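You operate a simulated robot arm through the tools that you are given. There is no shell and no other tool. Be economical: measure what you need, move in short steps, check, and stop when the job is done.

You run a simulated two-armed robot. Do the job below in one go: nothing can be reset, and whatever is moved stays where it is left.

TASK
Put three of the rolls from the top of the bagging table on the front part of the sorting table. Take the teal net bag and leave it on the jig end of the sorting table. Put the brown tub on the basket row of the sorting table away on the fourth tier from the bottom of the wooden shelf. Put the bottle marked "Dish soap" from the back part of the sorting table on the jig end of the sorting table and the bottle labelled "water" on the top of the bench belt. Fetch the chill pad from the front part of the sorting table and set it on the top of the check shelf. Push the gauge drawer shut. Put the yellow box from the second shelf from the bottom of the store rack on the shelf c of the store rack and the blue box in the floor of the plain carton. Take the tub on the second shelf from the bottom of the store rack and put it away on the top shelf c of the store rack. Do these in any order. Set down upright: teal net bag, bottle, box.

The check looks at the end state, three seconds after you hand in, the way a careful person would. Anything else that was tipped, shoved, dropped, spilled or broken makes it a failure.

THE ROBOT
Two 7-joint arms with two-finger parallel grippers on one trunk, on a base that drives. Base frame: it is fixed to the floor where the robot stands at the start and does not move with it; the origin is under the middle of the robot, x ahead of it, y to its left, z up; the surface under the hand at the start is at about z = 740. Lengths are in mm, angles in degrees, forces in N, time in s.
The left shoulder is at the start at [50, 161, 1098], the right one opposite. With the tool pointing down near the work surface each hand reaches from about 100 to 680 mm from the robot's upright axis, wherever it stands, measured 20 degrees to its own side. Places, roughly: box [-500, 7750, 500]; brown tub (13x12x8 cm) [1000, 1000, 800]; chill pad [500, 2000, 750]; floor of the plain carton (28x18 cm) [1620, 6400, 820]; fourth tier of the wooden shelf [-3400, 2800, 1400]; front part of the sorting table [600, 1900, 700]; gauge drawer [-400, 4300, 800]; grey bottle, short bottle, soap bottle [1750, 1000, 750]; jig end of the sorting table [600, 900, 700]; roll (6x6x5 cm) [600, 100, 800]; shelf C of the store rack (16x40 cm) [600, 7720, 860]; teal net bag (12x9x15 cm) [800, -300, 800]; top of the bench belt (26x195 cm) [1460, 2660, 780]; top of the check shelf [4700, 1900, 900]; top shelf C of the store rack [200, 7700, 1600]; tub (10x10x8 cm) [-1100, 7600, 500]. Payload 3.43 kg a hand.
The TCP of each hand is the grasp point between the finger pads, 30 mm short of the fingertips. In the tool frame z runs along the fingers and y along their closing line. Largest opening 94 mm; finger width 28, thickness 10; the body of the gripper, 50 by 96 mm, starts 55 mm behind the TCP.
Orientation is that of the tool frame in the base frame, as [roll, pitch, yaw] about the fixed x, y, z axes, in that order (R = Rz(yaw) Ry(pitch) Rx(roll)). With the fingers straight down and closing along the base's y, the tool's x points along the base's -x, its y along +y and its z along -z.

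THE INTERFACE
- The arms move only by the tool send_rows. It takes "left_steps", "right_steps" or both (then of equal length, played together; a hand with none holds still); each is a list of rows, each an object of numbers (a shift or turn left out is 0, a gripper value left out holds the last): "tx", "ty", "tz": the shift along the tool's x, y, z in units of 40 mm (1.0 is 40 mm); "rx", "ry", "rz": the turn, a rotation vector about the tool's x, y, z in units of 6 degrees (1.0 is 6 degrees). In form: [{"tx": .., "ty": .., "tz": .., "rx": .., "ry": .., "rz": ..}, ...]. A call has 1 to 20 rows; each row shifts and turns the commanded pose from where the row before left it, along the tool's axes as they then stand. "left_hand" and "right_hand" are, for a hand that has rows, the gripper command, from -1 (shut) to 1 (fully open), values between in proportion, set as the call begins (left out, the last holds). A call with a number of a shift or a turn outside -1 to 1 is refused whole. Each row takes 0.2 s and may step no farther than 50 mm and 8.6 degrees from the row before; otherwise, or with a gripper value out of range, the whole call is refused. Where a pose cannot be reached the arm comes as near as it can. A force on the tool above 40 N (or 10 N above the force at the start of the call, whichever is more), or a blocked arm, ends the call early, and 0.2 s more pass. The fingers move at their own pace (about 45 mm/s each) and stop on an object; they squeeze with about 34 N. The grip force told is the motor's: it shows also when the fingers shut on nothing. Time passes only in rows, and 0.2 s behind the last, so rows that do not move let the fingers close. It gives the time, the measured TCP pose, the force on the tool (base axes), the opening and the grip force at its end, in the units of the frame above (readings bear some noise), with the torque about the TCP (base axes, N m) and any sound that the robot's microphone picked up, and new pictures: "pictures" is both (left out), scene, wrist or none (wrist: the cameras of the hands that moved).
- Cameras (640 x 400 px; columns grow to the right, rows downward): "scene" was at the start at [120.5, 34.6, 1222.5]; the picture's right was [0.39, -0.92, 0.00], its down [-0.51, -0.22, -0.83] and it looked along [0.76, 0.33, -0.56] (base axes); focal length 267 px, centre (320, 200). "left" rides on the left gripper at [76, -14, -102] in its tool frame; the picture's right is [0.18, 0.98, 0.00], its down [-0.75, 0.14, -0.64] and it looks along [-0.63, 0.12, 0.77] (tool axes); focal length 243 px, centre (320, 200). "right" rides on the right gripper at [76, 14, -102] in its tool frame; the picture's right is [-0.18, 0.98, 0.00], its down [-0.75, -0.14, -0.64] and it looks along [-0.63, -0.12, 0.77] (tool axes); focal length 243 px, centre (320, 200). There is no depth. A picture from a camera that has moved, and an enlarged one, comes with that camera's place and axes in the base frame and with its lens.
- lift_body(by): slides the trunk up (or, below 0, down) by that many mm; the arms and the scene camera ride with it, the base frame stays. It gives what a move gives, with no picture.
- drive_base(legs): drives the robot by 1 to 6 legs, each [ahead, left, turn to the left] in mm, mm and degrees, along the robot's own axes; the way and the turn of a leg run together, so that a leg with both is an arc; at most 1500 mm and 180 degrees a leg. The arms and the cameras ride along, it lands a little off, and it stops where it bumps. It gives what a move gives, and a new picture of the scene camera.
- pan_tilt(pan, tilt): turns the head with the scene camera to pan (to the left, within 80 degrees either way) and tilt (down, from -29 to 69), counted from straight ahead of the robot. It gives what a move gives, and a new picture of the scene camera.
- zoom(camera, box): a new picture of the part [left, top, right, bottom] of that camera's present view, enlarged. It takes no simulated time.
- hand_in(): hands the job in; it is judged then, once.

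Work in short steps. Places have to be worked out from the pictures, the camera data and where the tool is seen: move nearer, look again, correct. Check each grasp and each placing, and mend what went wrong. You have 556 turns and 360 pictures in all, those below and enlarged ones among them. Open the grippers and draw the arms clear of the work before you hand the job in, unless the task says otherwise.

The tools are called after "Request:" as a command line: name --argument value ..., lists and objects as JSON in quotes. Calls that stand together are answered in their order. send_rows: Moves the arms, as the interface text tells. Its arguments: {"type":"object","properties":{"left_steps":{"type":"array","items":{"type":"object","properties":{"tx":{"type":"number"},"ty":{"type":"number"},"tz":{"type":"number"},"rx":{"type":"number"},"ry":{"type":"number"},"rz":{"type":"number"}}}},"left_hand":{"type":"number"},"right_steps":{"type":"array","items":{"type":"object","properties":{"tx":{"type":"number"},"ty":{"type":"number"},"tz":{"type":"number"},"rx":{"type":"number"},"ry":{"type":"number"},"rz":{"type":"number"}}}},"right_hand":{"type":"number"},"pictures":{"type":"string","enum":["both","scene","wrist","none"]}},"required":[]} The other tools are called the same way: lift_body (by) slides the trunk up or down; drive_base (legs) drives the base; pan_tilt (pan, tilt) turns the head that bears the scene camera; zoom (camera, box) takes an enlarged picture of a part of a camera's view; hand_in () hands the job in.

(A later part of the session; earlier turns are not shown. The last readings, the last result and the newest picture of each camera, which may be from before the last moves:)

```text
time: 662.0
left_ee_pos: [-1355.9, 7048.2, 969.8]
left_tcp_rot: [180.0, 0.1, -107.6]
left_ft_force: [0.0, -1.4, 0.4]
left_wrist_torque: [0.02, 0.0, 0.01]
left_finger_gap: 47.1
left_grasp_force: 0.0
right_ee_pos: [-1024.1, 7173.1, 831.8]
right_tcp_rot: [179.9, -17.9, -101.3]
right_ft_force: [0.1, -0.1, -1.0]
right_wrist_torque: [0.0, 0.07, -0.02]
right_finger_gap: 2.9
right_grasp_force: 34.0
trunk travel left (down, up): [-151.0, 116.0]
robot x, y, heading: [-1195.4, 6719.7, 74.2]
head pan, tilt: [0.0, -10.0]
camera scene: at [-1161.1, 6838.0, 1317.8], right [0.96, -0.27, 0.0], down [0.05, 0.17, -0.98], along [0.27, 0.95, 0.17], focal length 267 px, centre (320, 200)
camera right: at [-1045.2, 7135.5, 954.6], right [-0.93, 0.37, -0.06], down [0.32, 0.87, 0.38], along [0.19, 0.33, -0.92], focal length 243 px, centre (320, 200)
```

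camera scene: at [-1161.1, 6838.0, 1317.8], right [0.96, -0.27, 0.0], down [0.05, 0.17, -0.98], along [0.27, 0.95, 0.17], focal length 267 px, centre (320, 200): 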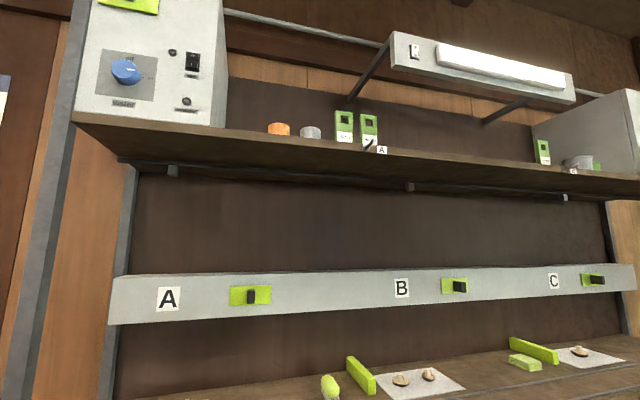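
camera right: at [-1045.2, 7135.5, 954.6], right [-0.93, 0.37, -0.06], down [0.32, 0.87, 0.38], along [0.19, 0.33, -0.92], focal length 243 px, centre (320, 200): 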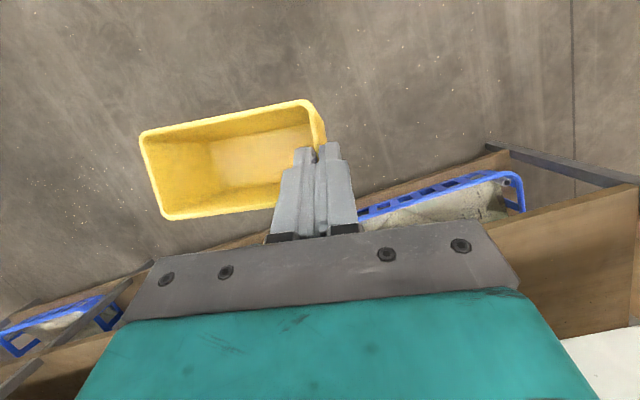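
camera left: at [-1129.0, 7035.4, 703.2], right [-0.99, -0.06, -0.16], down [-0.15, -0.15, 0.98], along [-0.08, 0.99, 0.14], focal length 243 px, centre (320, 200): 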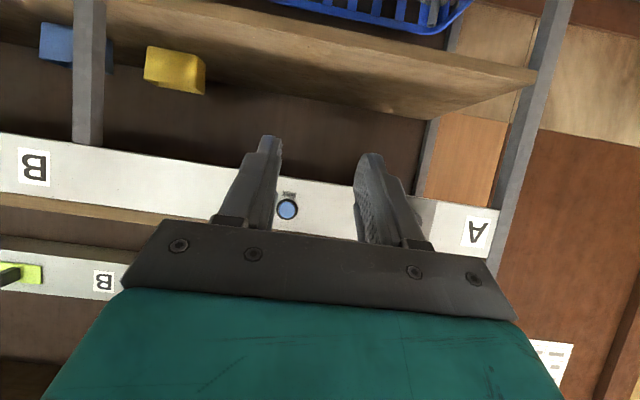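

The box is now nearly upright in hand. Turn back to heading 90 and drive to shelf C (x≈420).

Request:
send_rows --right_steps '[{"ry": 1}, {"ry": 0.5, "tz": -0.5}, {"tz": -0.9}, {"tz": -0.9}]' --pictures "none"

Request:
drive_base --legs '[[-150, 0, 0], [0, 0, 16], [0, -1500, 0], [0, -120, 0]]'

Request:
pan_tilt --pan 0 --tilt 22

```text
time: 663.0
left_ee_pos: [-1356.6, 7047.8, 970.9]
left_tcp_rot: [-180.0, 0.2, -107.6]
left_ft_force: [0.5, 0.7, -0.1]
left_wrist_torque: [-0.01, -0.05, -0.03]
left_finger_gap: 47.0
left_grasp_force: 0.1
right_ee_pos: [-1014.0, 7211.5, 916.2]
right_tcp_rot: [180.0, -26.9, -101.4]
right_ft_force: [-0.1, -0.3, 0.1]
right_wrist_torque: [0.03, 0.02, -0.02]
right_finger_gap: 2.9
right_grasp_force: 33.9
trunk travel left (down, up): [-151.0, 116.0]
robot x, y, heading: [-1192.6, 6715.8, 74.0]
head pan, tilt: [0.0, -10.0]
```

```text
time: 679.6
left_ee_pos: [156.0, 6845.2, 969.6]
left_tcp_rot: [180.0, 0.2, -92.2]
left_ft_force: [0.9, 0.7, -0.6]
left_wrist_torque: [0.01, -0.01, 0.03]
left_finger_gap: 47.0
left_grasp_force: 0.0
right_ee_pos: [441.0, 7093.0, 915.0]
right_tcp_rot: [179.9, -26.9, -86.0]
right_ft_force: [-0.2, -0.6, -1.0]
right_wrist_torque: [0.02, 0.05, -0.01]
right_finger_gap: 3.1
right_grasp_force: 34.0
trunk travel left (down, up): [-151.0, 116.0]
robot x, y, heading: [398.6, 6569.9, 89.6]
head pan, tilt: [0.0, -10.0]
camera scene: at [399.9, 6694.1, 1317.9], right [1.0, -0.01, 0.0], down [0.0, 0.17, -0.98], along [0.01, 0.98, 0.17], focal length 267 px, centre (320, 200)
```

scene: 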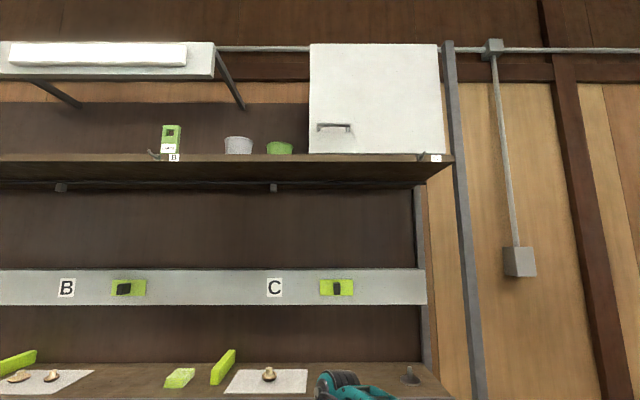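

```text
time: 680.6
left_ee_pos: [156.0, 6844.1, 969.5]
left_tcp_rot: [-180.0, 0.2, -92.1]
left_ft_force: [0.1, 0.4, 0.5]
left_wrist_torque: [-0.01, 0.01, 0.04]
left_finger_gap: 46.8
left_grasp_force: 0.0
right_ee_pos: [440.3, 7093.7, 916.0]
right_tcp_rot: [180.0, -27.0, -86.0]
right_ft_force: [0.0, -0.7, -1.3]
right_wrist_torque: [0.01, 0.03, 0.0]
right_finger_gap: 2.8
right_grasp_force: 34.0
trunk travel left (down, up): [-151.0, 116.0]
robot x, y, heading: [399.9, 6576.1, 89.6]
head pan, tilt: [0.0, 22.0]
camera scene: at [399.7, 6702.6, 1267.1], right [1.0, -0.01, 0.0], down [0.0, -0.37, -0.93], along [0.01, 0.93, -0.37], focal length 267 px, centre (320, 200)
```

scene: 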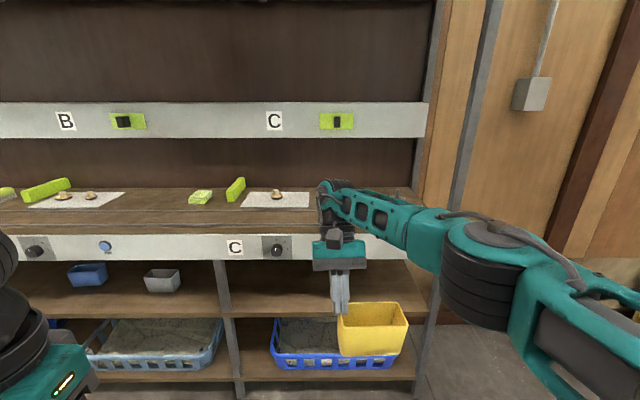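

Box upright in hand. The back rail (z 1131+, y≥7630) forbids deep placement in this pose, so I'll first set it on the front of counter C, then regrip at 45° and move it deeper.

Request:
lift_body --by 65

Request:
drive_base --legs '[[0, -70, 0], [390, 0, 0]]'

Request:
pan_tilt --pan 0 --tilt 35

```text
time: 681.6
left_ee_pos: [155.7, 6845.7, 1033.7]
left_tcp_rot: [-180.0, 0.2, -92.1]
left_ft_force: [0.0, 0.8, 0.2]
left_wrist_torque: [0.0, 0.02, -0.04]
left_finger_gap: 46.9
left_grasp_force: 0.1
right_ee_pos: [440.2, 7093.5, 980.3]
right_tcp_rot: [-180.0, -26.8, -86.0]
right_ft_force: [-0.1, 0.2, -0.2]
right_wrist_torque: [-0.01, 0.02, 0.0]
right_finger_gap: 2.9
right_grasp_force: 33.4
trunk travel left (down, up): [-216.0, 51.0]
robot x, y, heading: [400.2, 6569.3, 89.7]
head pan, tilt: [0.0, 22.0]
```

```text
time: 685.0
left_ee_pos: [227.4, 7231.1, 1034.3]
left_tcp_rot: [179.9, 0.2, -92.0]
left_ft_force: [0.2, -1.2, 0.1]
left_wrist_torque: [-0.02, 0.01, -0.01]
left_finger_gap: 47.2
left_grasp_force: 0.0
right_ee_pos: [512.2, 7478.8, 980.1]
right_tcp_rot: [-179.9, -26.9, -86.0]
right_ft_force: [0.6, 0.8, -1.0]
right_wrist_torque: [-0.02, 0.01, 0.0]
right_finger_gap: 2.9
right_grasp_force: 34.2
trunk travel left (down, up): [-216.0, 51.0]
robot x, y, heading: [471.6, 6956.8, 89.7]
head pan, tilt: [0.0, 22.0]
camera scene: at [471.5, 7089.6, 1332.0], right [1.0, -0.01, 0.0], down [0.0, -0.38, -0.93], along [0.01, 0.93, -0.38], focal length 267 px, centre (320, 200)
```

scene: 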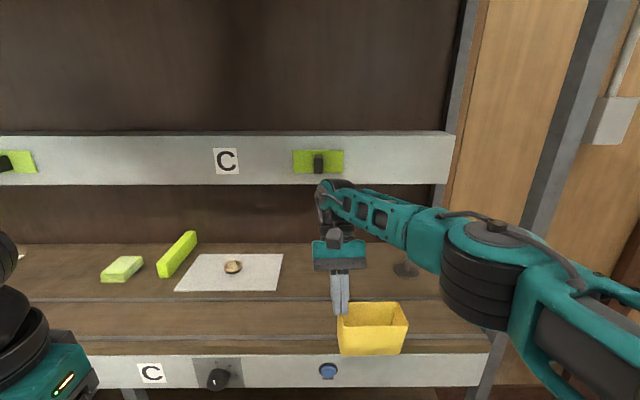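

```text
time: 685.7
left_ee_pos: [227.3, 7231.3, 1035.0]
left_tcp_rot: [-179.9, 0.1, -92.1]
left_ft_force: [0.3, 0.4, -0.6]
left_wrist_torque: [-0.01, 0.0, 0.01]
left_finger_gap: 46.9
left_grasp_force: 0.1
right_ee_pos: [510.6, 7479.1, 981.6]
right_tcp_rot: [-180.0, -26.9, -86.0]
right_ft_force: [0.3, 0.5, -0.7]
right_wrist_torque: [0.01, 0.05, -0.02]
right_finger_gap: 2.8
right_grasp_force: 34.4
trunk travel left (down, up): [-216.0, 51.0]
robot x, y, heading: [471.8, 6957.2, 89.7]
head pan, tilt: [0.0, 35.0]
camera scene: at [471.5, 7084.4, 1311.5], right [1.0, -0.01, 0.0], down [0.0, -0.57, -0.82], along [0.01, 0.82, -0.57], focal length 267 px, centre (320, 200)
```

scene: 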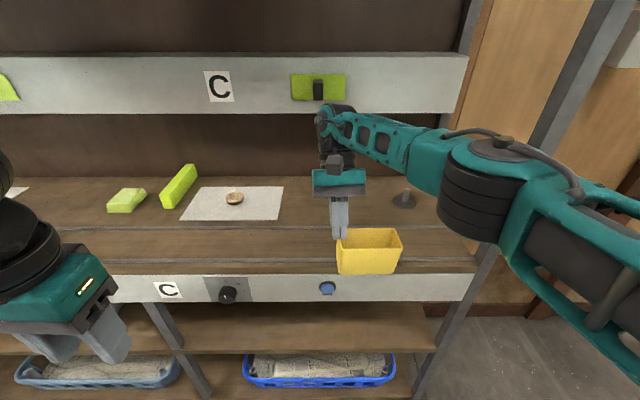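

Drive ahead 62 so the box sits between the two track lines, then lower with the trunk.

Request:
drive_base --legs '[[65, 0, 0]]'

Request:
lift_body --by -20

Request:
zoom --camera "scene" --box '[260, 120, 460, 320]'

```text
time: 686.7
left_ee_pos: [228.4, 7294.6, 1035.0]
left_tcp_rot: [179.9, 0.1, -92.1]
left_ft_force: [-0.2, 0.2, -0.1]
left_wrist_torque: [-0.01, 0.0, 0.04]
left_finger_gap: 47.1
left_grasp_force: 0.1
right_ee_pos: [512.1, 7543.6, 979.9]
right_tcp_rot: [-180.0, -26.9, -86.0]
right_ft_force: [0.0, 0.2, -0.5]
right_wrist_torque: [0.03, 0.09, 0.0]
right_finger_gap: 2.8
right_grasp_force: 33.8
trunk travel left (down, up): [-216.0, 51.0]
robot x, y, heading: [472.7, 7017.0, 89.3]
head pan, tilt: [0.0, 35.0]
camera scene: at [471.9, 7149.1, 1311.3], right [1.0, -0.01, 0.0], down [0.0, -0.57, -0.82], along [0.01, 0.82, -0.57], focal length 267 px, centre (320, 200)
```

scene: 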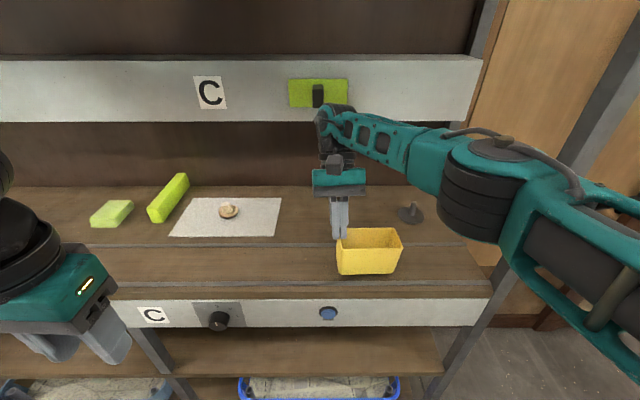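

```text
time: 687.4
left_ee_pos: [228.1, 7293.9, 1015.6]
left_tcp_rot: [-179.9, 0.1, -92.1]
left_ft_force: [0.0, -0.1, 0.0]
left_wrist_torque: [0.04, 0.01, -0.01]
left_finger_gap: 47.0
left_grasp_force: 0.1
right_ee_pos: [513.3, 7543.6, 961.0]
right_tcp_rot: [180.0, -27.0, -85.9]
right_ft_force: [0.3, 0.0, 1.2]
right_wrist_torque: [-0.05, -0.12, -0.01]
right_finger_gap: 2.7
right_grasp_force: 34.0
trunk travel left (down, up): [-196.0, 71.0]
robot x, y, heading: [471.2, 7018.5, 89.8]
head pan, tilt: [0.0, 35.0]
```

```text
2.00 times, centred on (360, 220) of scene
camera zoom: at [472.0, 7148.0, 1291.5], right [1.0, -0.01, 0.0], down [0.0, -0.57, -0.82], along [0.01, 0.82, -0.57], focal length 535 px, centre (240, 160)
```

zoom: 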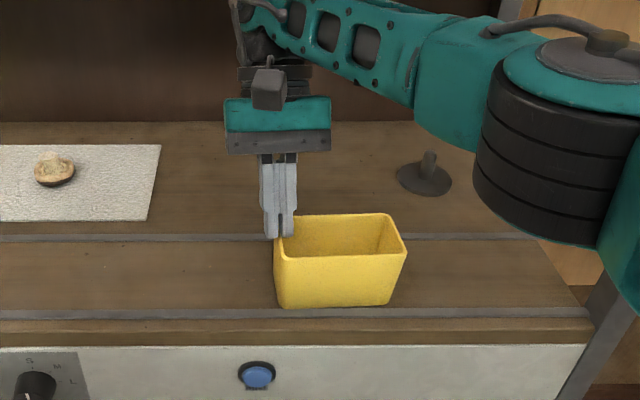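

Request:
lift_body --by -8

```text
time: 687.9
left_ee_pos: [227.6, 7293.4, 1007.7]
left_tcp_rot: [179.9, 0.3, -92.1]
left_ft_force: [0.1, 0.1, -0.5]
left_wrist_torque: [-0.03, -0.01, -0.01]
left_finger_gap: 46.9
left_grasp_force: 0.1
right_ee_pos: [512.6, 7542.1, 956.2]
right_tcp_rot: [180.0, -26.6, -85.9]
right_ft_force: [-1.0, 3.7, 28.8]
right_wrist_torque: [-0.23, -0.25, 0.01]
right_finger_gap: 3.2
right_grasp_force: 33.5
trunk travel left (down, up): [-188.0, 79.0]
robot x, y, heading: [469.6, 7018.2, 89.6]
head pan, tilt: [0.0, 35.0]
```

Contact. Open a little and withdraw upward along the finger axis.

Request:
send_rows --right_steps '[{"tz": 0}, {"tz": 0}, {"tz": -0.3}, {"tz": -0.5}, {"tz": -0.8}, {"tz": -0.8}]' --right_hand -0.5 --pictures "both"

```text
time: 689.3
left_ee_pos: [227.7, 7293.9, 1006.1]
left_tcp_rot: [180.0, 0.2, -92.0]
left_ft_force: [0.0, 0.3, 0.2]
left_wrist_torque: [0.04, -0.02, -0.02]
left_finger_gap: 47.0
left_grasp_force: 0.0
right_ee_pos: [506.9, 7548.4, 1016.0]
right_tcp_rot: [180.0, -26.8, -85.9]
right_ft_force: [-0.3, -0.5, 0.6]
right_wrist_torque: [0.01, -0.03, 0.01]
right_finger_gap: 23.7
right_grasp_force: 0.1
right hand out of reach, approached as far as the arm can: row 4, 5, 6
trunk travel left (down, up): [-188.0, 79.0]
robot x, y, heading: [468.6, 7021.7, 89.7]
head pan, tilt: [0.0, 35.0]
camera scene: at [471.2, 7147.5, 1283.5], right [1.0, -0.01, 0.0], down [0.0, -0.57, -0.82], along [0.01, 0.82, -0.57], focal length 267 px, centre (320, 200)
camera right: at [494.9, 7525.5, 1143.7], right [-0.99, 0.09, -0.08], down [0.07, 0.97, 0.23], along [0.1, 0.23, -0.97], focal length 243 px, centre (320, 200)
```

scene: 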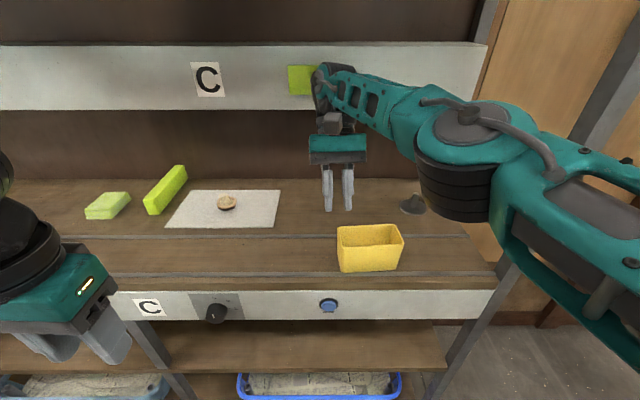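
right: 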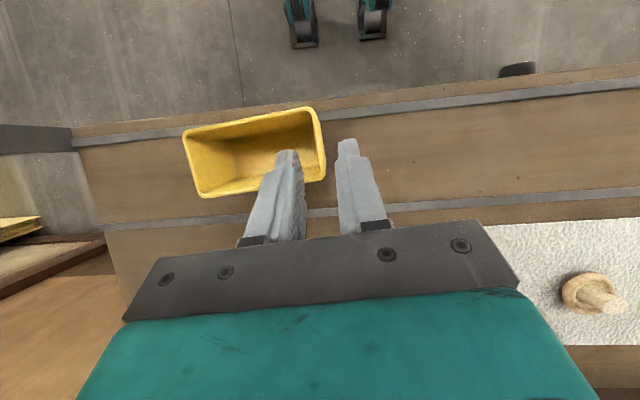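

Yellow box stands on the counter front. Back off 150 and pitch the hand to +45° for the regrip.

Request:
drive_base --legs '[[-160, 0, 0]]'

Request:
send_rows --right_steps '[{"ry": -1}, {"ry": -1}, {"ry": -1}, {"ry": -1}, {"ry": -1}, {"ry": -1}, {"ry": -1}, {"ry": -1}, {"ry": -1}, {"ry": -1}, {"ry": -1}, {"ry": -1}]' --right_hand -0.2 --pictures "wrist"

```text
time: 690.8
left_ee_pos: [227.1, 7132.7, 1005.5]
left_tcp_rot: [-180.0, 0.2, -92.1]
left_ft_force: [0.5, -0.9, 0.4]
left_wrist_torque: [0.01, -0.04, 0.0]
left_finger_gap: 46.8
left_grasp_force: 0.2
right_ee_pos: [507.2, 7387.5, 1017.0]
right_tcp_rot: [179.9, -26.8, -85.9]
right_ft_force: [-0.8, 0.5, 0.5]
right_wrist_torque: [-0.01, -0.01, 0.01]
right_finger_gap: 23.6
right_grasp_force: 0.0
trunk travel left (down, up): [-188.0, 79.0]
robot x, y, heading: [471.8, 6857.4, 89.8]
head pan, tilt: [0.0, 35.0]
camera scene: at [470.9, 6986.4, 1283.6], right [1.0, -0.01, 0.0], down [0.0, -0.57, -0.82], along [0.01, 0.82, -0.57], focal length 267 px, centre (320, 200)
```

scene: 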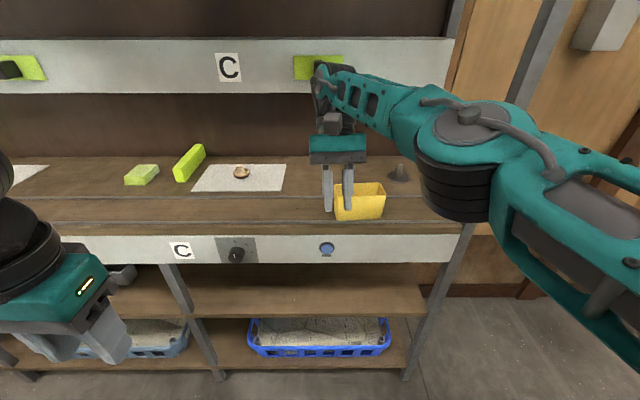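

```text
time: 693.4
left_ee_pos: [227.7, 7132.6, 1006.4]
left_tcp_rot: [-180.0, 0.1, -92.2]
left_ft_force: [0.4, 0.1, -0.2]
left_wrist_torque: [-0.01, 0.0, -0.01]
left_finger_gap: 47.3
left_grasp_force: 0.1
right_ee_pos: [506.5, 7387.5, 1016.8]
right_tcp_rot: [179.7, 45.3, -86.1]
right_ft_force: [0.2, 0.4, -0.2]
right_wrist_torque: [-0.01, 0.0, 0.01]
right_finger_gap: 37.8
right_grasp_force: 0.2
trunk travel left (down, up): [-188.0, 79.0]
robot x, y, heading: [472.8, 6855.1, 89.7]
head pan, tilt: [0.0, 35.0]
camera right: at [502.1, 7260.6, 1035.5], right [-0.99, 0.06, 0.13], down [0.14, 0.08, 0.99], along [0.05, 0.99, -0.09], focal length 243 px, centre (320, 200)
```

right: 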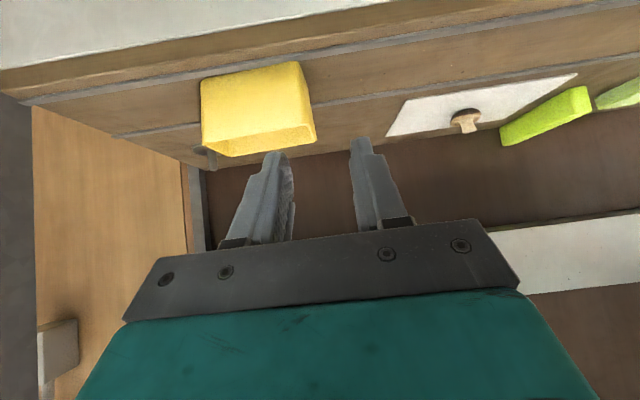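

Box left wall ≈ x 515, y 7535–7595, rim ≈ 922. Position at the insertion start.

Request:
drive_base --legs '[[111, -9, 0]]'

Request:
send_rows --right_steps '[{"tx": 0.35, "tz": 0.35}, {"tx": 0.34, "tz": 0.34}]' --pictures "wrist"

```text
time: 694.5
left_ee_pos: [236.2, 7243.4, 1007.3]
left_tcp_rot: [-180.0, 0.1, -92.0]
left_ft_force: [0.2, -0.2, -0.3]
left_wrist_torque: [-0.02, -0.02, -0.02]
left_finger_gap: 47.0
left_grasp_force: 0.0
right_ee_pos: [515.6, 7497.8, 1015.4]
right_tcp_rot: [179.9, 45.1, -86.0]
right_ft_force: [0.1, -0.4, -0.2]
right_wrist_torque: [0.01, 0.0, 0.01]
right_finger_gap: 37.7
right_grasp_force: 0.0
trunk travel left (down, up): [-188.0, 79.0]
robot x, y, heading: [478.3, 6969.2, 89.3]
head pan, tilt: [0.0, 35.0]
camera scene: at [480.7, 7097.1, 1283.3], right [1.0, -0.01, 0.0], down [0.0, -0.57, -0.82], along [0.01, 0.82, -0.57], focal length 267 px, centre (320, 200)
```

scene: 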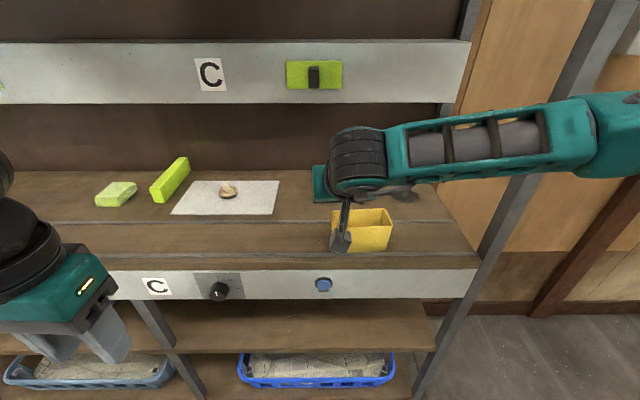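

```text
time: 695.1
left_ee_pos: [236.6, 7242.6, 1006.5]
left_tcp_rot: [-180.0, 0.2, -92.1]
left_ft_force: [0.7, 0.2, -0.8]
left_wrist_torque: [0.01, 0.02, -0.04]
left_finger_gap: 46.9
left_grasp_force: 0.1
right_ee_pos: [515.6, 7497.6, 976.9]
right_tcp_rot: [179.8, 45.3, -86.2]
right_ft_force: [0.6, -0.5, 0.7]
right_wrist_torque: [0.0, 0.01, 0.01]
right_finger_gap: 37.5
right_grasp_force: 0.0
trunk travel left (down, up): [-188.0, 79.0]
robot x, y, heading: [482.5, 6968.4, 89.5]
head pan, tilt: [0.0, 35.0]
camera right: at [512.1, 7369.5, 996.3], right [-0.99, 0.06, 0.13], down [0.14, 0.09, 0.99], along [0.05, 0.99, -0.09], focal length 243 px, centre (320, 200)
```

right: 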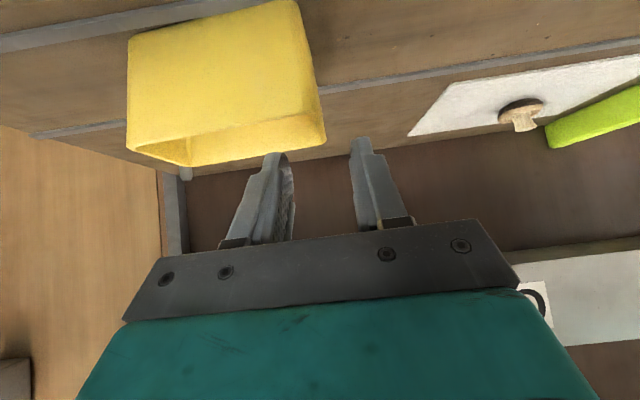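

Request:
send_rows --right_steps '[{"tz": 0.45, "ty": 0.1}, {"tz": 0.45}, {"tz": 0.45}, {"tz": 0.45}, {"tz": 0.4}]' --pictures "wrist"

```text
time: 696.3
left_ee_pos: [236.6, 7242.2, 1006.6]
left_tcp_rot: [180.0, 0.3, -92.0]
left_ft_force: [1.1, 0.4, 0.4]
left_wrist_torque: [-0.03, 0.02, 0.0]
left_finger_gap: 46.9
left_grasp_force: 0.0
right_ee_pos: [505.8, 7557.6, 930.9]
right_tcp_rot: [179.6, 46.6, -86.0]
right_ft_force: [-0.5, -2.3, 16.4]
right_wrist_torque: [-0.54, -0.46, -0.12]
right_finger_gap: 37.8
right_grasp_force: 0.1
trunk travel left (down, up): [-188.0, 79.0]
robot x, y, heading: [482.0, 6966.3, 89.7]
head pan, tilt: [0.0, 35.0]
stopped in row 5 (right hand): the force on the tool passed its limit at 46 N (the readings are from after the stop); the commanded pose is now the measured one
camera right: at [501.6, 7430.7, 948.7], right [-0.99, 0.05, 0.14], down [0.14, 0.06, 0.99], along [0.04, 1.0, -0.07], focal length 243 px, centre (320, 200)
```

right: 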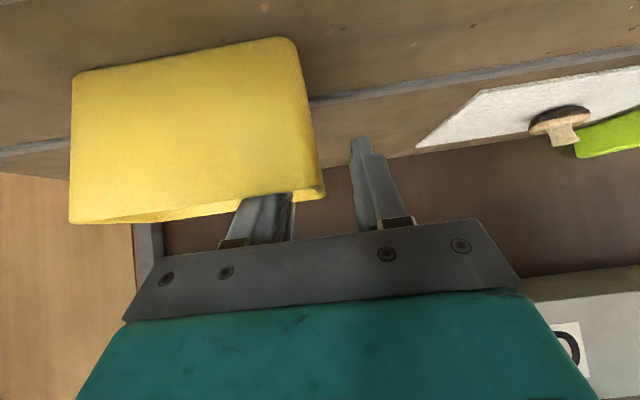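

Finger inside the box; close on the left wall.

Request:
send_rows --right_steps '[{"tx": -0.07, "tz": -0.05}, {"tz": 0}, {"tz": 0}, {"tz": 0}]' --right_hand -1 --pictures "none"

Request:
lift_body --by 20

Request:
zoom --camera "right" --box '[0, 0, 640, 400]'

```text
time: 697.3
left_ee_pos: [235.9, 7241.9, 1006.2]
left_tcp_rot: [-180.0, 0.3, -92.1]
left_ft_force: [-0.2, -0.5, 1.1]
left_wrist_torque: [0.0, 0.03, 0.01]
left_finger_gap: 46.9
left_grasp_force: 0.1
right_ee_pos: [505.1, 7556.0, 933.5]
right_tcp_rot: [179.5, 46.1, -85.9]
right_ft_force: [-5.9, -1.2, 15.0]
right_wrist_torque: [-0.33, -0.26, -0.03]
right_finger_gap: 7.4
right_grasp_force: 34.1
trunk travel left (down, up): [-188.0, 79.0]
robot x, y, heading: [480.7, 6967.5, 89.6]
head pan, tilt: [0.0, 35.0]
```

```text
time: 698.0
left_ee_pos: [237.0, 7242.9, 1025.8]
left_tcp_rot: [180.0, 0.1, -92.0]
left_ft_force: [-0.6, 0.1, 0.1]
left_wrist_torque: [-0.02, 0.03, -0.02]
left_finger_gap: 46.7
left_grasp_force: 0.1
right_ee_pos: [507.2, 7557.8, 950.0]
right_tcp_rot: [179.8, 45.9, -86.1]
right_ft_force: [-0.5, 0.6, -0.6]
right_wrist_torque: [0.0, 0.05, 0.03]
right_finger_gap: 7.2
right_grasp_force: 34.3
trunk travel left (down, up): [-208.0, 59.0]
robot x, y, heading: [482.8, 6967.9, 89.7]
head pan, tilt: [0.0, 35.0]
```

```text
1.00 times, centred on (320, 200) of right (not enlarged: the box is as wide or as high as the picture)
camera zoom: at [502.8, 7430.1, 967.7], right [-0.99, 0.06, 0.14], down [0.14, 0.07, 0.99], along [0.05, 1.0, -0.08], focal length 243 px, centre (320, 200)
```

zoom: 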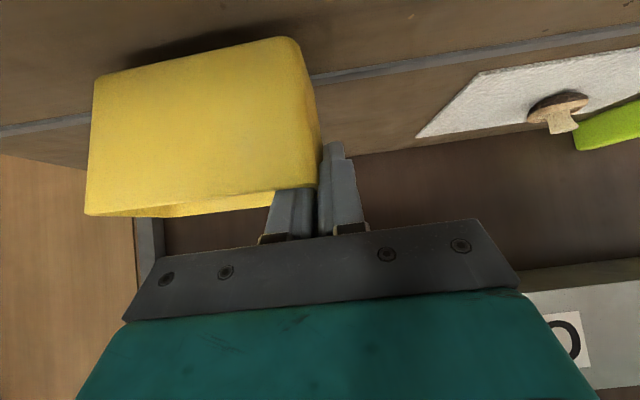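

Lifted upright. Raise 12 more and move 155 deeper.

Request:
lift_body --by 12

Request:
drive_base --legs '[[155, 0, 0]]'

Request:
zoom --camera "right" --box '[0, 0, 640, 400]'

```text
time: 698.6
left_ee_pos: [237.2, 7243.5, 1038.4]
left_tcp_rot: [179.9, 0.3, -92.1]
left_ft_force: [-0.3, -0.5, 0.4]
left_wrist_torque: [0.0, 0.01, 0.0]
left_finger_gap: 46.9
left_grasp_force: 0.0
right_ee_pos: [506.4, 7557.8, 963.5]
right_tcp_rot: [179.6, 46.0, -86.0]
right_ft_force: [0.0, 0.0, -0.5]
right_wrist_torque: [0.02, 0.04, 0.04]
right_finger_gap: 7.0
right_grasp_force: 34.4
trunk travel left (down, up): [-220.0, 47.0]
robot x, y, heading: [482.5, 6968.5, 89.5]
head pan, tilt: [0.0, 35.0]
```

```text
time: 700.1
left_ee_pos: [233.6, 7394.0, 1039.0]
left_tcp_rot: [-179.8, 0.4, -92.1]
left_ft_force: [0.0, -0.1, -0.3]
left_wrist_torque: [0.04, 0.0, 0.0]
left_finger_gap: 47.1
left_grasp_force: 0.0
right_ee_pos: [500.4, 7708.0, 967.1]
right_tcp_rot: [179.9, 46.3, -85.6]
right_ft_force: [1.2, -0.3, 0.2]
right_wrist_torque: [-0.04, 0.05, 0.01]
right_finger_gap: 7.2
right_grasp_force: 33.8
trunk travel left (down, up): [-220.0, 47.0]
robot x, y, heading: [481.2, 7120.4, 89.5]
head pan, tilt: [0.0, 35.0]
stopped in leg 1: the robot was blocked; the commanded pose is now the measured one
camera scene: at [476.3, 7246.3, 1316.1], right [1.0, -0.01, 0.0], down [0.0, -0.57, -0.82], along [0.01, 0.82, -0.57], focal length 267 px, centre (320, 200)
```

scene: 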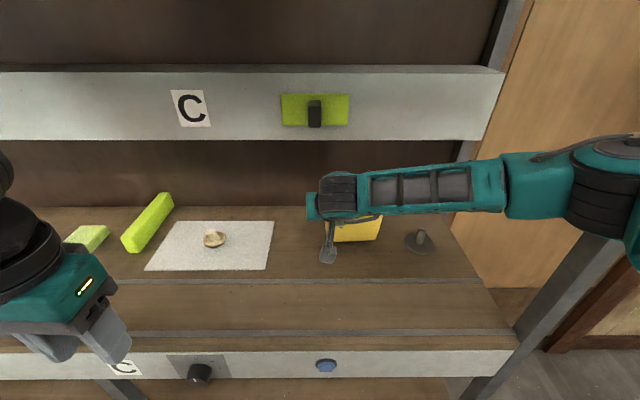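

```text
1.00 times, centred on (320, 200) of right (not enlarged: the box is as wide or as high as the picture)
camera zoom: at [495.9, 7580.3, 983.4], right [-0.99, 0.05, 0.13], down [0.14, 0.07, 0.99], along [0.04, 1.0, -0.07], focal length 243 px, centre (320, 200)
```

zoom: 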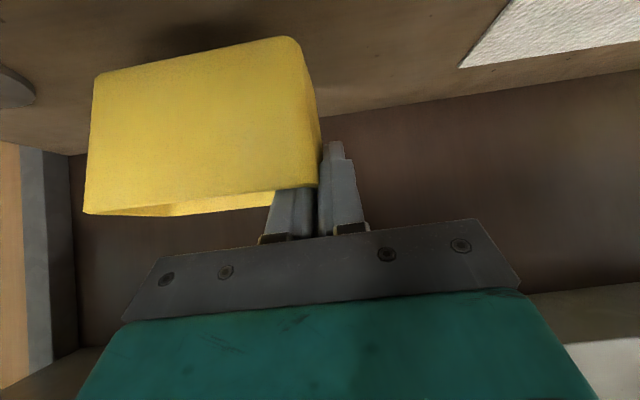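

Box centre now ≈[562,7713]. Lower to the counter.

Request:
lift_body --by -27

Request:
lift_body --by -6

```text
time: 700.8
left_ee_pos: [233.8, 7394.8, 1010.6]
left_tcp_rot: [-179.7, 0.4, -92.2]
left_ft_force: [0.7, 0.6, -0.3]
left_wrist_torque: [0.0, 0.0, -0.02]
left_finger_gap: 46.6
left_grasp_force: 0.1
right_ee_pos: [499.0, 7707.5, 937.6]
right_tcp_rot: [-180.0, 46.1, -85.5]
right_ft_force: [-1.4, 0.6, -0.9]
right_wrist_torque: [0.0, 0.05, -0.02]
right_finger_gap: 7.3
right_grasp_force: 34.0
trunk travel left (down, up): [-193.0, 74.0]
robot x, y, heading: [479.7, 7121.6, 89.7]
head pan, tilt: [0.0, 35.0]
```

```text
time: 701.4
left_ee_pos: [234.4, 7394.7, 1005.4]
left_tcp_rot: [-179.8, 0.4, -92.2]
left_ft_force: [-1.1, 0.5, 0.2]
left_wrist_torque: [0.02, -0.04, 0.01]
left_finger_gap: 47.0
left_grasp_force: 0.0
right_ee_pos: [499.6, 7709.9, 933.6]
right_tcp_rot: [180.0, 46.3, -85.5]
right_ft_force: [-0.9, 0.2, 2.5]
right_wrist_torque: [-0.05, -0.31, -0.01]
right_finger_gap: 7.2
right_grasp_force: 34.5
trunk travel left (down, up): [-187.0, 80.0]
robot x, y, heading: [481.8, 7123.7, 89.3]
head pan, tilt: [0.0, 35.0]
```

Touching. Lower 3 more, release, and withdraw along the finger axis.

Request:
lift_body --by -3

Request:
send_rows --right_steps '[{"tz": 0}, {"tz": 0}, {"tz": -0.3}, {"tz": -0.5}, {"tz": -0.8}, {"tz": -0.8}]' --right_hand -0.3 --pictures "both"

```text
time: 701.9
left_ee_pos: [232.4, 7393.8, 1003.2]
left_tcp_rot: [-179.8, 0.4, -92.2]
left_ft_force: [-0.5, 0.0, -1.0]
left_wrist_torque: [0.01, 0.0, 0.01]
left_finger_gap: 46.8
left_grasp_force: 0.1
right_ee_pos: [498.9, 7709.7, 932.7]
right_tcp_rot: [179.9, 46.6, -85.8]
right_ft_force: [0.2, -4.9, 20.2]
right_wrist_torque: [-0.81, -0.44, -0.16]
right_finger_gap: 7.5
right_grasp_force: 34.1
trunk travel left (down, up): [-184.0, 83.0]
robot x, y, heading: [480.5, 7118.7, 89.4]
head pan, tilt: [0.0, 35.0]
```

```text
time: 703.3
left_ee_pos: [234.2, 7378.1, 1007.4]
left_tcp_rot: [-179.7, 1.6, -92.4]
left_ft_force: [0.2, 0.3, -0.2]
left_wrist_torque: [0.0, -0.01, -0.01]
left_finger_gap: 46.9
left_grasp_force: 0.0
right_ee_pos: [509.0, 7618.4, 994.8]
right_tcp_rot: [-179.7, 46.2, -85.8]
right_ft_force: [-1.8, -0.6, -1.2]
right_wrist_torque: [0.12, -0.03, -0.08]
right_finger_gap: 32.8
right_grasp_force: 0.0
trunk travel left (down, up): [-184.0, 83.0]
robot x, y, heading: [477.7, 7123.2, 89.3]
head pan, tilt: [0.0, 35.0]
camera scene: at [474.7, 7224.5, 1281.6], right [1.0, -0.01, 0.01], down [0.0, -0.55, -0.83], along [0.01, 0.83, -0.55], focal length 267 px, centre (320, 200)
camera right: at [504.2, 7491.4, 1011.5], right [-0.99, 0.06, 0.13], down [0.13, 0.07, 0.99], along [0.05, 1.0, -0.08], focal length 243 px, centre (320, 200)
```

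scene: 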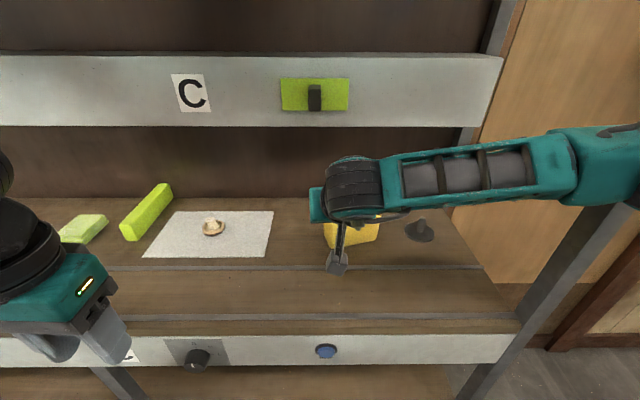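
right: 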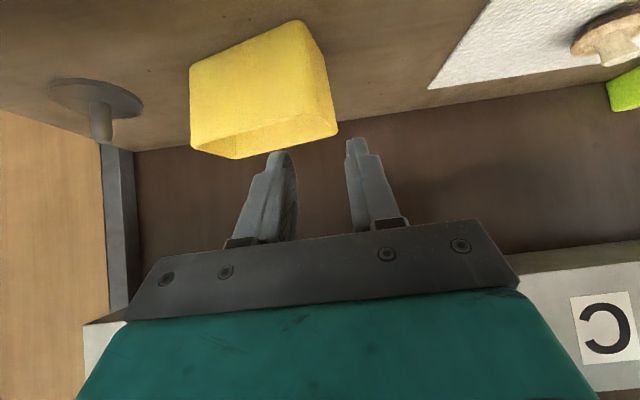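

Box stands in place. Back away carefully.

Request:
drive_base --legs '[[-350, 0, 0]]'

```text
time: 705.5
left_ee_pos: [234.0, 7050.9, 1003.0]
left_tcp_rot: [180.0, 0.2, -92.5]
left_ft_force: [0.4, -0.8, 0.3]
left_wrist_torque: [0.01, 0.03, 0.02]
left_finger_gap: 47.0
left_grasp_force: 0.0
right_ee_pos: [508.4, 7293.5, 994.4]
right_tcp_rot: [179.7, 46.2, -86.3]
right_ft_force: [-1.1, 0.2, 0.7]
right_wrist_torque: [-0.02, 0.01, -0.02]
right_finger_gap: 32.9
right_grasp_force: 0.2
trunk travel left (down, up): [-184.0, 83.0]
robot x, y, heading: [477.0, 6776.4, 89.3]
head pan, tilt: [0.0, 35.0]
camera scene: at [478.0, 6903.1, 1279.6], right [1.0, -0.01, 0.0], down [-0.01, -0.57, -0.82], along [0.01, 0.82, -0.57], focal length 267 px, centre (320, 200)
```

scene: 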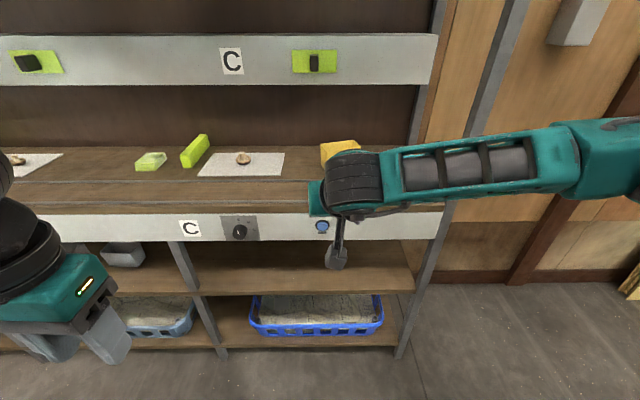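

Yellow box done. Let me look at the plain carton (≈[1620,6400,820]) now, since it is near: turn right.

Request:
drive_base --legs '[[-200, 0, 0], [0, 0, -89]]'

Request:
pan_tilt --pan -8 --tilt 25

```text
time: 710.9
left_ee_pos: [746.4, 6825.9, 1002.8]
left_tcp_rot: [179.9, 0.1, 178.5]
left_ft_force: [0.6, 0.0, -0.8]
left_wrist_torque: [-0.04, 0.03, -0.03]
left_finger_gap: 47.1
left_grasp_force: 0.1
right_ee_pos: [994.7, 6556.5, 993.5]
right_tcp_rot: [179.6, 46.2, -175.2]
right_ft_force: [0.4, -0.2, -0.4]
right_wrist_torque: [0.01, -0.02, -0.02]
right_finger_gap: 32.9
right_grasp_force: 0.2
trunk travel left (down, up): [-184.0, 83.0]
robot x, y, heading: [475.0, 6579.2, 0.4]
head pan, tilt: [0.0, 35.0]
camera scene: at [602.2, 6579.2, 1279.5], right [0.0, -1.0, 0.0], down [-0.57, 0.0, -0.82], along [0.82, 0.0, -0.57], focal length 267 px, centre (320, 200)
```

scene: 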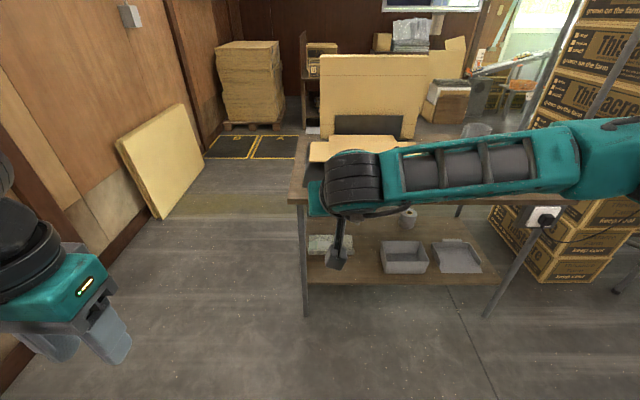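

```text
time: 711.6
left_ee_pos: [745.5, 6825.5, 1002.1]
left_tcp_rot: [179.9, 0.2, 178.6]
left_ft_force: [1.2, -1.5, 0.3]
left_wrist_torque: [0.0, 0.02, -0.01]
left_finger_gap: 46.9
left_grasp_force: 0.1
right_ee_pos: [994.1, 6556.4, 993.2]
right_tcp_rot: [179.6, 46.1, -175.2]
right_ft_force: [0.4, 0.5, -0.5]
right_wrist_torque: [-0.03, 0.01, -0.01]
right_finger_gap: 32.9
right_grasp_force: 0.0
trunk travel left (down, up): [-184.0, 83.0]
robot x, y, heading: [478.9, 6576.0, 0.3]
head pan, tilt: [-8.0, 25.0]
camera scene: at [605.4, 6566.5, 1295.2], right [-0.13, -0.99, 0.0], down [-0.42, 0.06, -0.91], along [0.9, -0.12, -0.42], focal length 267 px, centre (320, 200)
```

scene: 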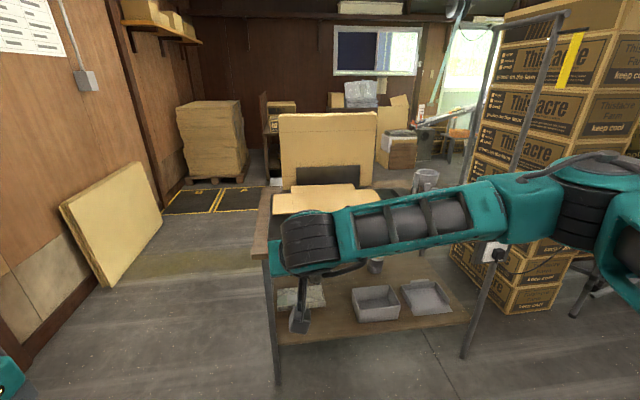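

Move the right hand out of the way to see the carton.

Request:
send_rows --right_steps '[{"ry": 1, "ty": -0.9}, {"ry": 1, "ty": -0.9}, {"ry": 1, "ty": -0.9}, {"ry": 1, "ty": -0.9}, {"ry": 1, "ty": -0.9}, {"ry": 1, "ty": -0.5}, {"ry": 1}, {"ry": 0.7}]' --pictures "scene"

```text
time: 713.4
left_ee_pos: [745.7, 6826.3, 1002.0]
left_tcp_rot: [-179.9, 0.2, 178.6]
left_ft_force: [-0.2, -0.4, 0.0]
left_wrist_torque: [0.01, -0.01, 0.03]
left_finger_gap: 46.9
left_grasp_force: 0.1
right_ee_pos: [1013.0, 6356.9, 992.6]
right_tcp_rot: [179.6, -0.1, -174.8]
right_ft_force: [0.3, -0.2, -0.3]
right_wrist_torque: [0.01, -0.02, -0.02]
right_finger_gap: 32.8
right_grasp_force: 0.0
trunk travel left (down, up): [-184.0, 83.0]
robot x, y, heading: [476.5, 6578.6, 0.6]
head pan, tilt: [-8.0, 25.0]
camera scene: at [605.5, 6566.5, 1295.2], right [-0.13, -0.99, 0.0], down [-0.42, 0.06, -0.91], along [0.9, -0.12, -0.42], focal length 267 px, centre (320, 200)
```

scene: 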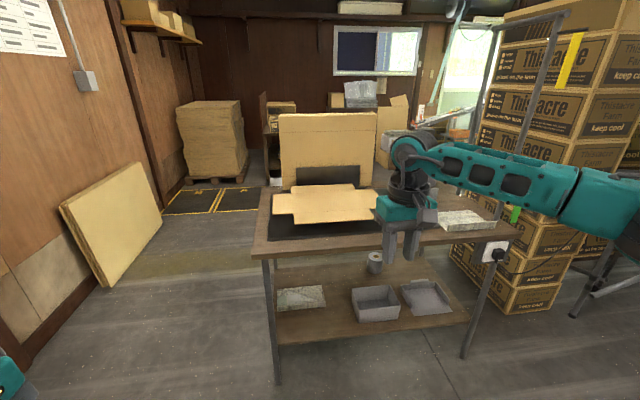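

Request:
zoom --camera "scene" --box '[240, 90, 440, 260]'

```text
2.35 times, centred on (340, 175) of scene
camera zoom: at [605.5, 6566.5, 1295.2], right [-0.13, -0.99, 0.0], down [-0.42, 0.06, -0.91], along [0.9, -0.12, -0.42], focal length 629 px, centre (273, 259)
```

zoom: 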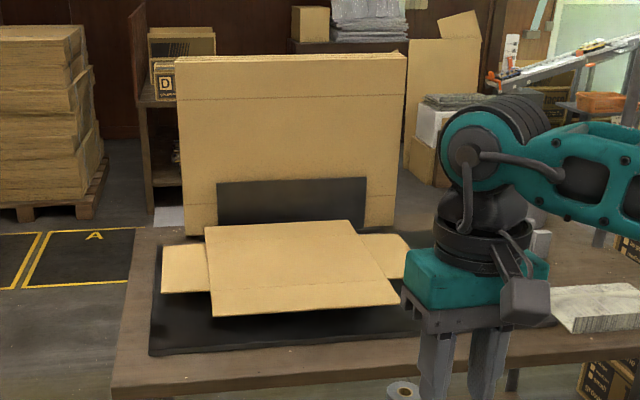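

Request:
lift_body --by 80

Request:
drive_base --legs '[[300, 0, 0]]'

Request:
pan_tilt --pan -15 --tilt 38

```text
time: 714.6
left_ee_pos: [746.1, 6826.2, 1083.1]
left_tcp_rot: [180.0, 0.2, 178.6]
left_ft_force: [0.3, 0.5, -0.2]
left_wrist_torque: [0.03, 0.02, 0.03]
left_finger_gap: 46.8
left_grasp_force: 0.0
right_ee_pos: [1011.7, 6356.8, 1072.1]
right_tcp_rot: [179.7, -0.1, -175.0]
right_ft_force: [0.0, 0.4, -0.7]
right_wrist_torque: [-0.04, -0.04, 0.0]
right_finger_gap: 32.7
right_grasp_force: 0.1
trunk travel left (down, up): [-264.0, 3.0]
robot x, y, heading: [473.3, 6574.6, 0.4]
head pan, tilt: [-8.0, 25.0]
```

```text
time: 716.6
left_ee_pos: [1043.6, 6828.9, 1082.0]
left_tcp_rot: [179.9, 0.1, 178.7]
left_ft_force: [0.2, 0.6, -0.2]
left_wrist_torque: [0.02, 0.04, 0.0]
left_finger_gap: 46.9
left_grasp_force: 0.1
right_ee_pos: [1309.7, 6358.9, 1071.5]
right_tcp_rot: [179.7, -0.3, -174.8]
right_ft_force: [0.6, -0.4, 1.0]
right_wrist_torque: [0.0, 0.03, 0.03]
right_finger_gap: 32.8
right_grasp_force: 0.1
trunk travel left (down, up): [-264.0, 3.0]
robot x, y, heading: [773.5, 6576.4, 0.2]
head pan, tilt: [-8.0, 25.0]
camera scene: at [903.2, 6568.1, 1375.2], right [-0.13, -0.99, 0.0], down [-0.42, 0.06, -0.91], along [0.9, -0.12, -0.42], focal length 267 px, centre (320, 200)
```

scene: 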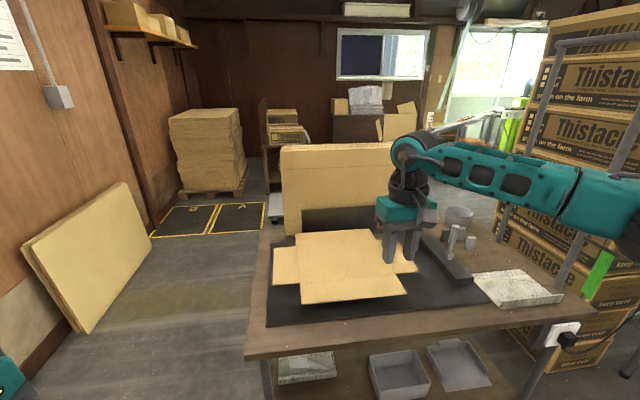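

```text
time: 717.4
left_ee_pos: [1042.6, 6827.9, 1081.5]
left_tcp_rot: [179.8, 0.3, 178.5]
left_ft_force: [-0.2, -0.5, 1.1]
left_wrist_torque: [0.0, 0.02, 0.0]
left_finger_gap: 47.0
left_grasp_force: 0.1
right_ee_pos: [1309.6, 6358.8, 1073.3]
right_tcp_rot: [179.6, -0.1, -174.8]
right_ft_force: [-0.1, 0.1, 0.4]
right_wrist_torque: [-0.02, -0.01, 0.01]
right_finger_gap: 32.8
right_grasp_force: 0.1
trunk travel left (down, up): [-264.0, 3.0]
robot x, y, heading: [776.3, 6579.7, 0.1]
head pan, tilt: [-15.0, 38.0]
camera scene: at [894.7, 6558.6, 1355.0], right [-0.25, -0.97, 0.0], down [-0.6, 0.16, -0.79], along [0.76, -0.2, -0.62], focal length 267 px, centre (320, 200)
```

scene: 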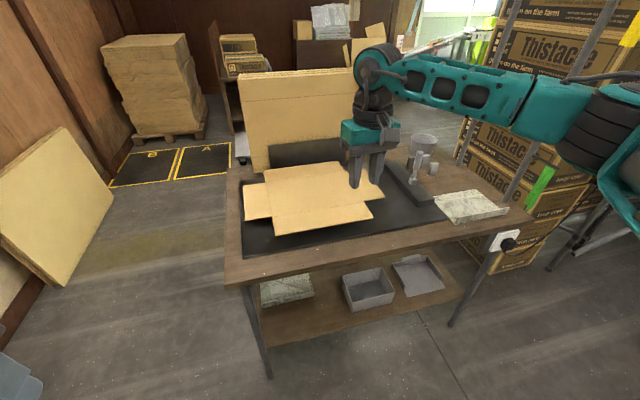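

Request:
zoom --camera "scene" --box '[220, 60, 460, 260]'

Request:
zoom --camera "right" --box '[0, 0, 640, 400]'

```text
2.00 times, centred on (340, 160) of scene
camera zoom: at [894.7, 6558.6, 1355.0], right [-0.25, -0.97, 0.0], down [-0.6, 0.16, -0.79], along [0.76, -0.2, -0.62], focal length 535 px, centre (280, 280)
```

zoom: 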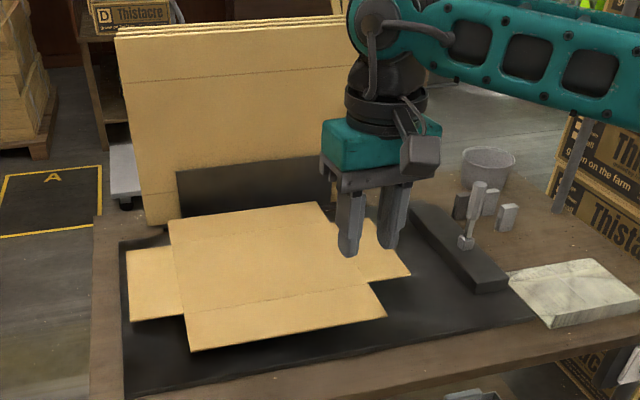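

```text
1.00 times, centred on (320, 200) of right (not enlarged: the box is as wide or as high as the picture)
camera zoom: at [1233.3, 6365.9, 1176.7], right [0.09, 1.0, 0.01], down [0.76, -0.08, 0.64], along [0.64, -0.06, -0.77], focal length 243 px, centre (320, 200)
```

zoom: 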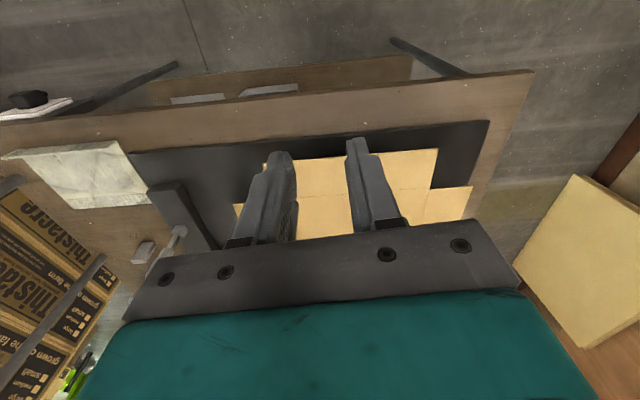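

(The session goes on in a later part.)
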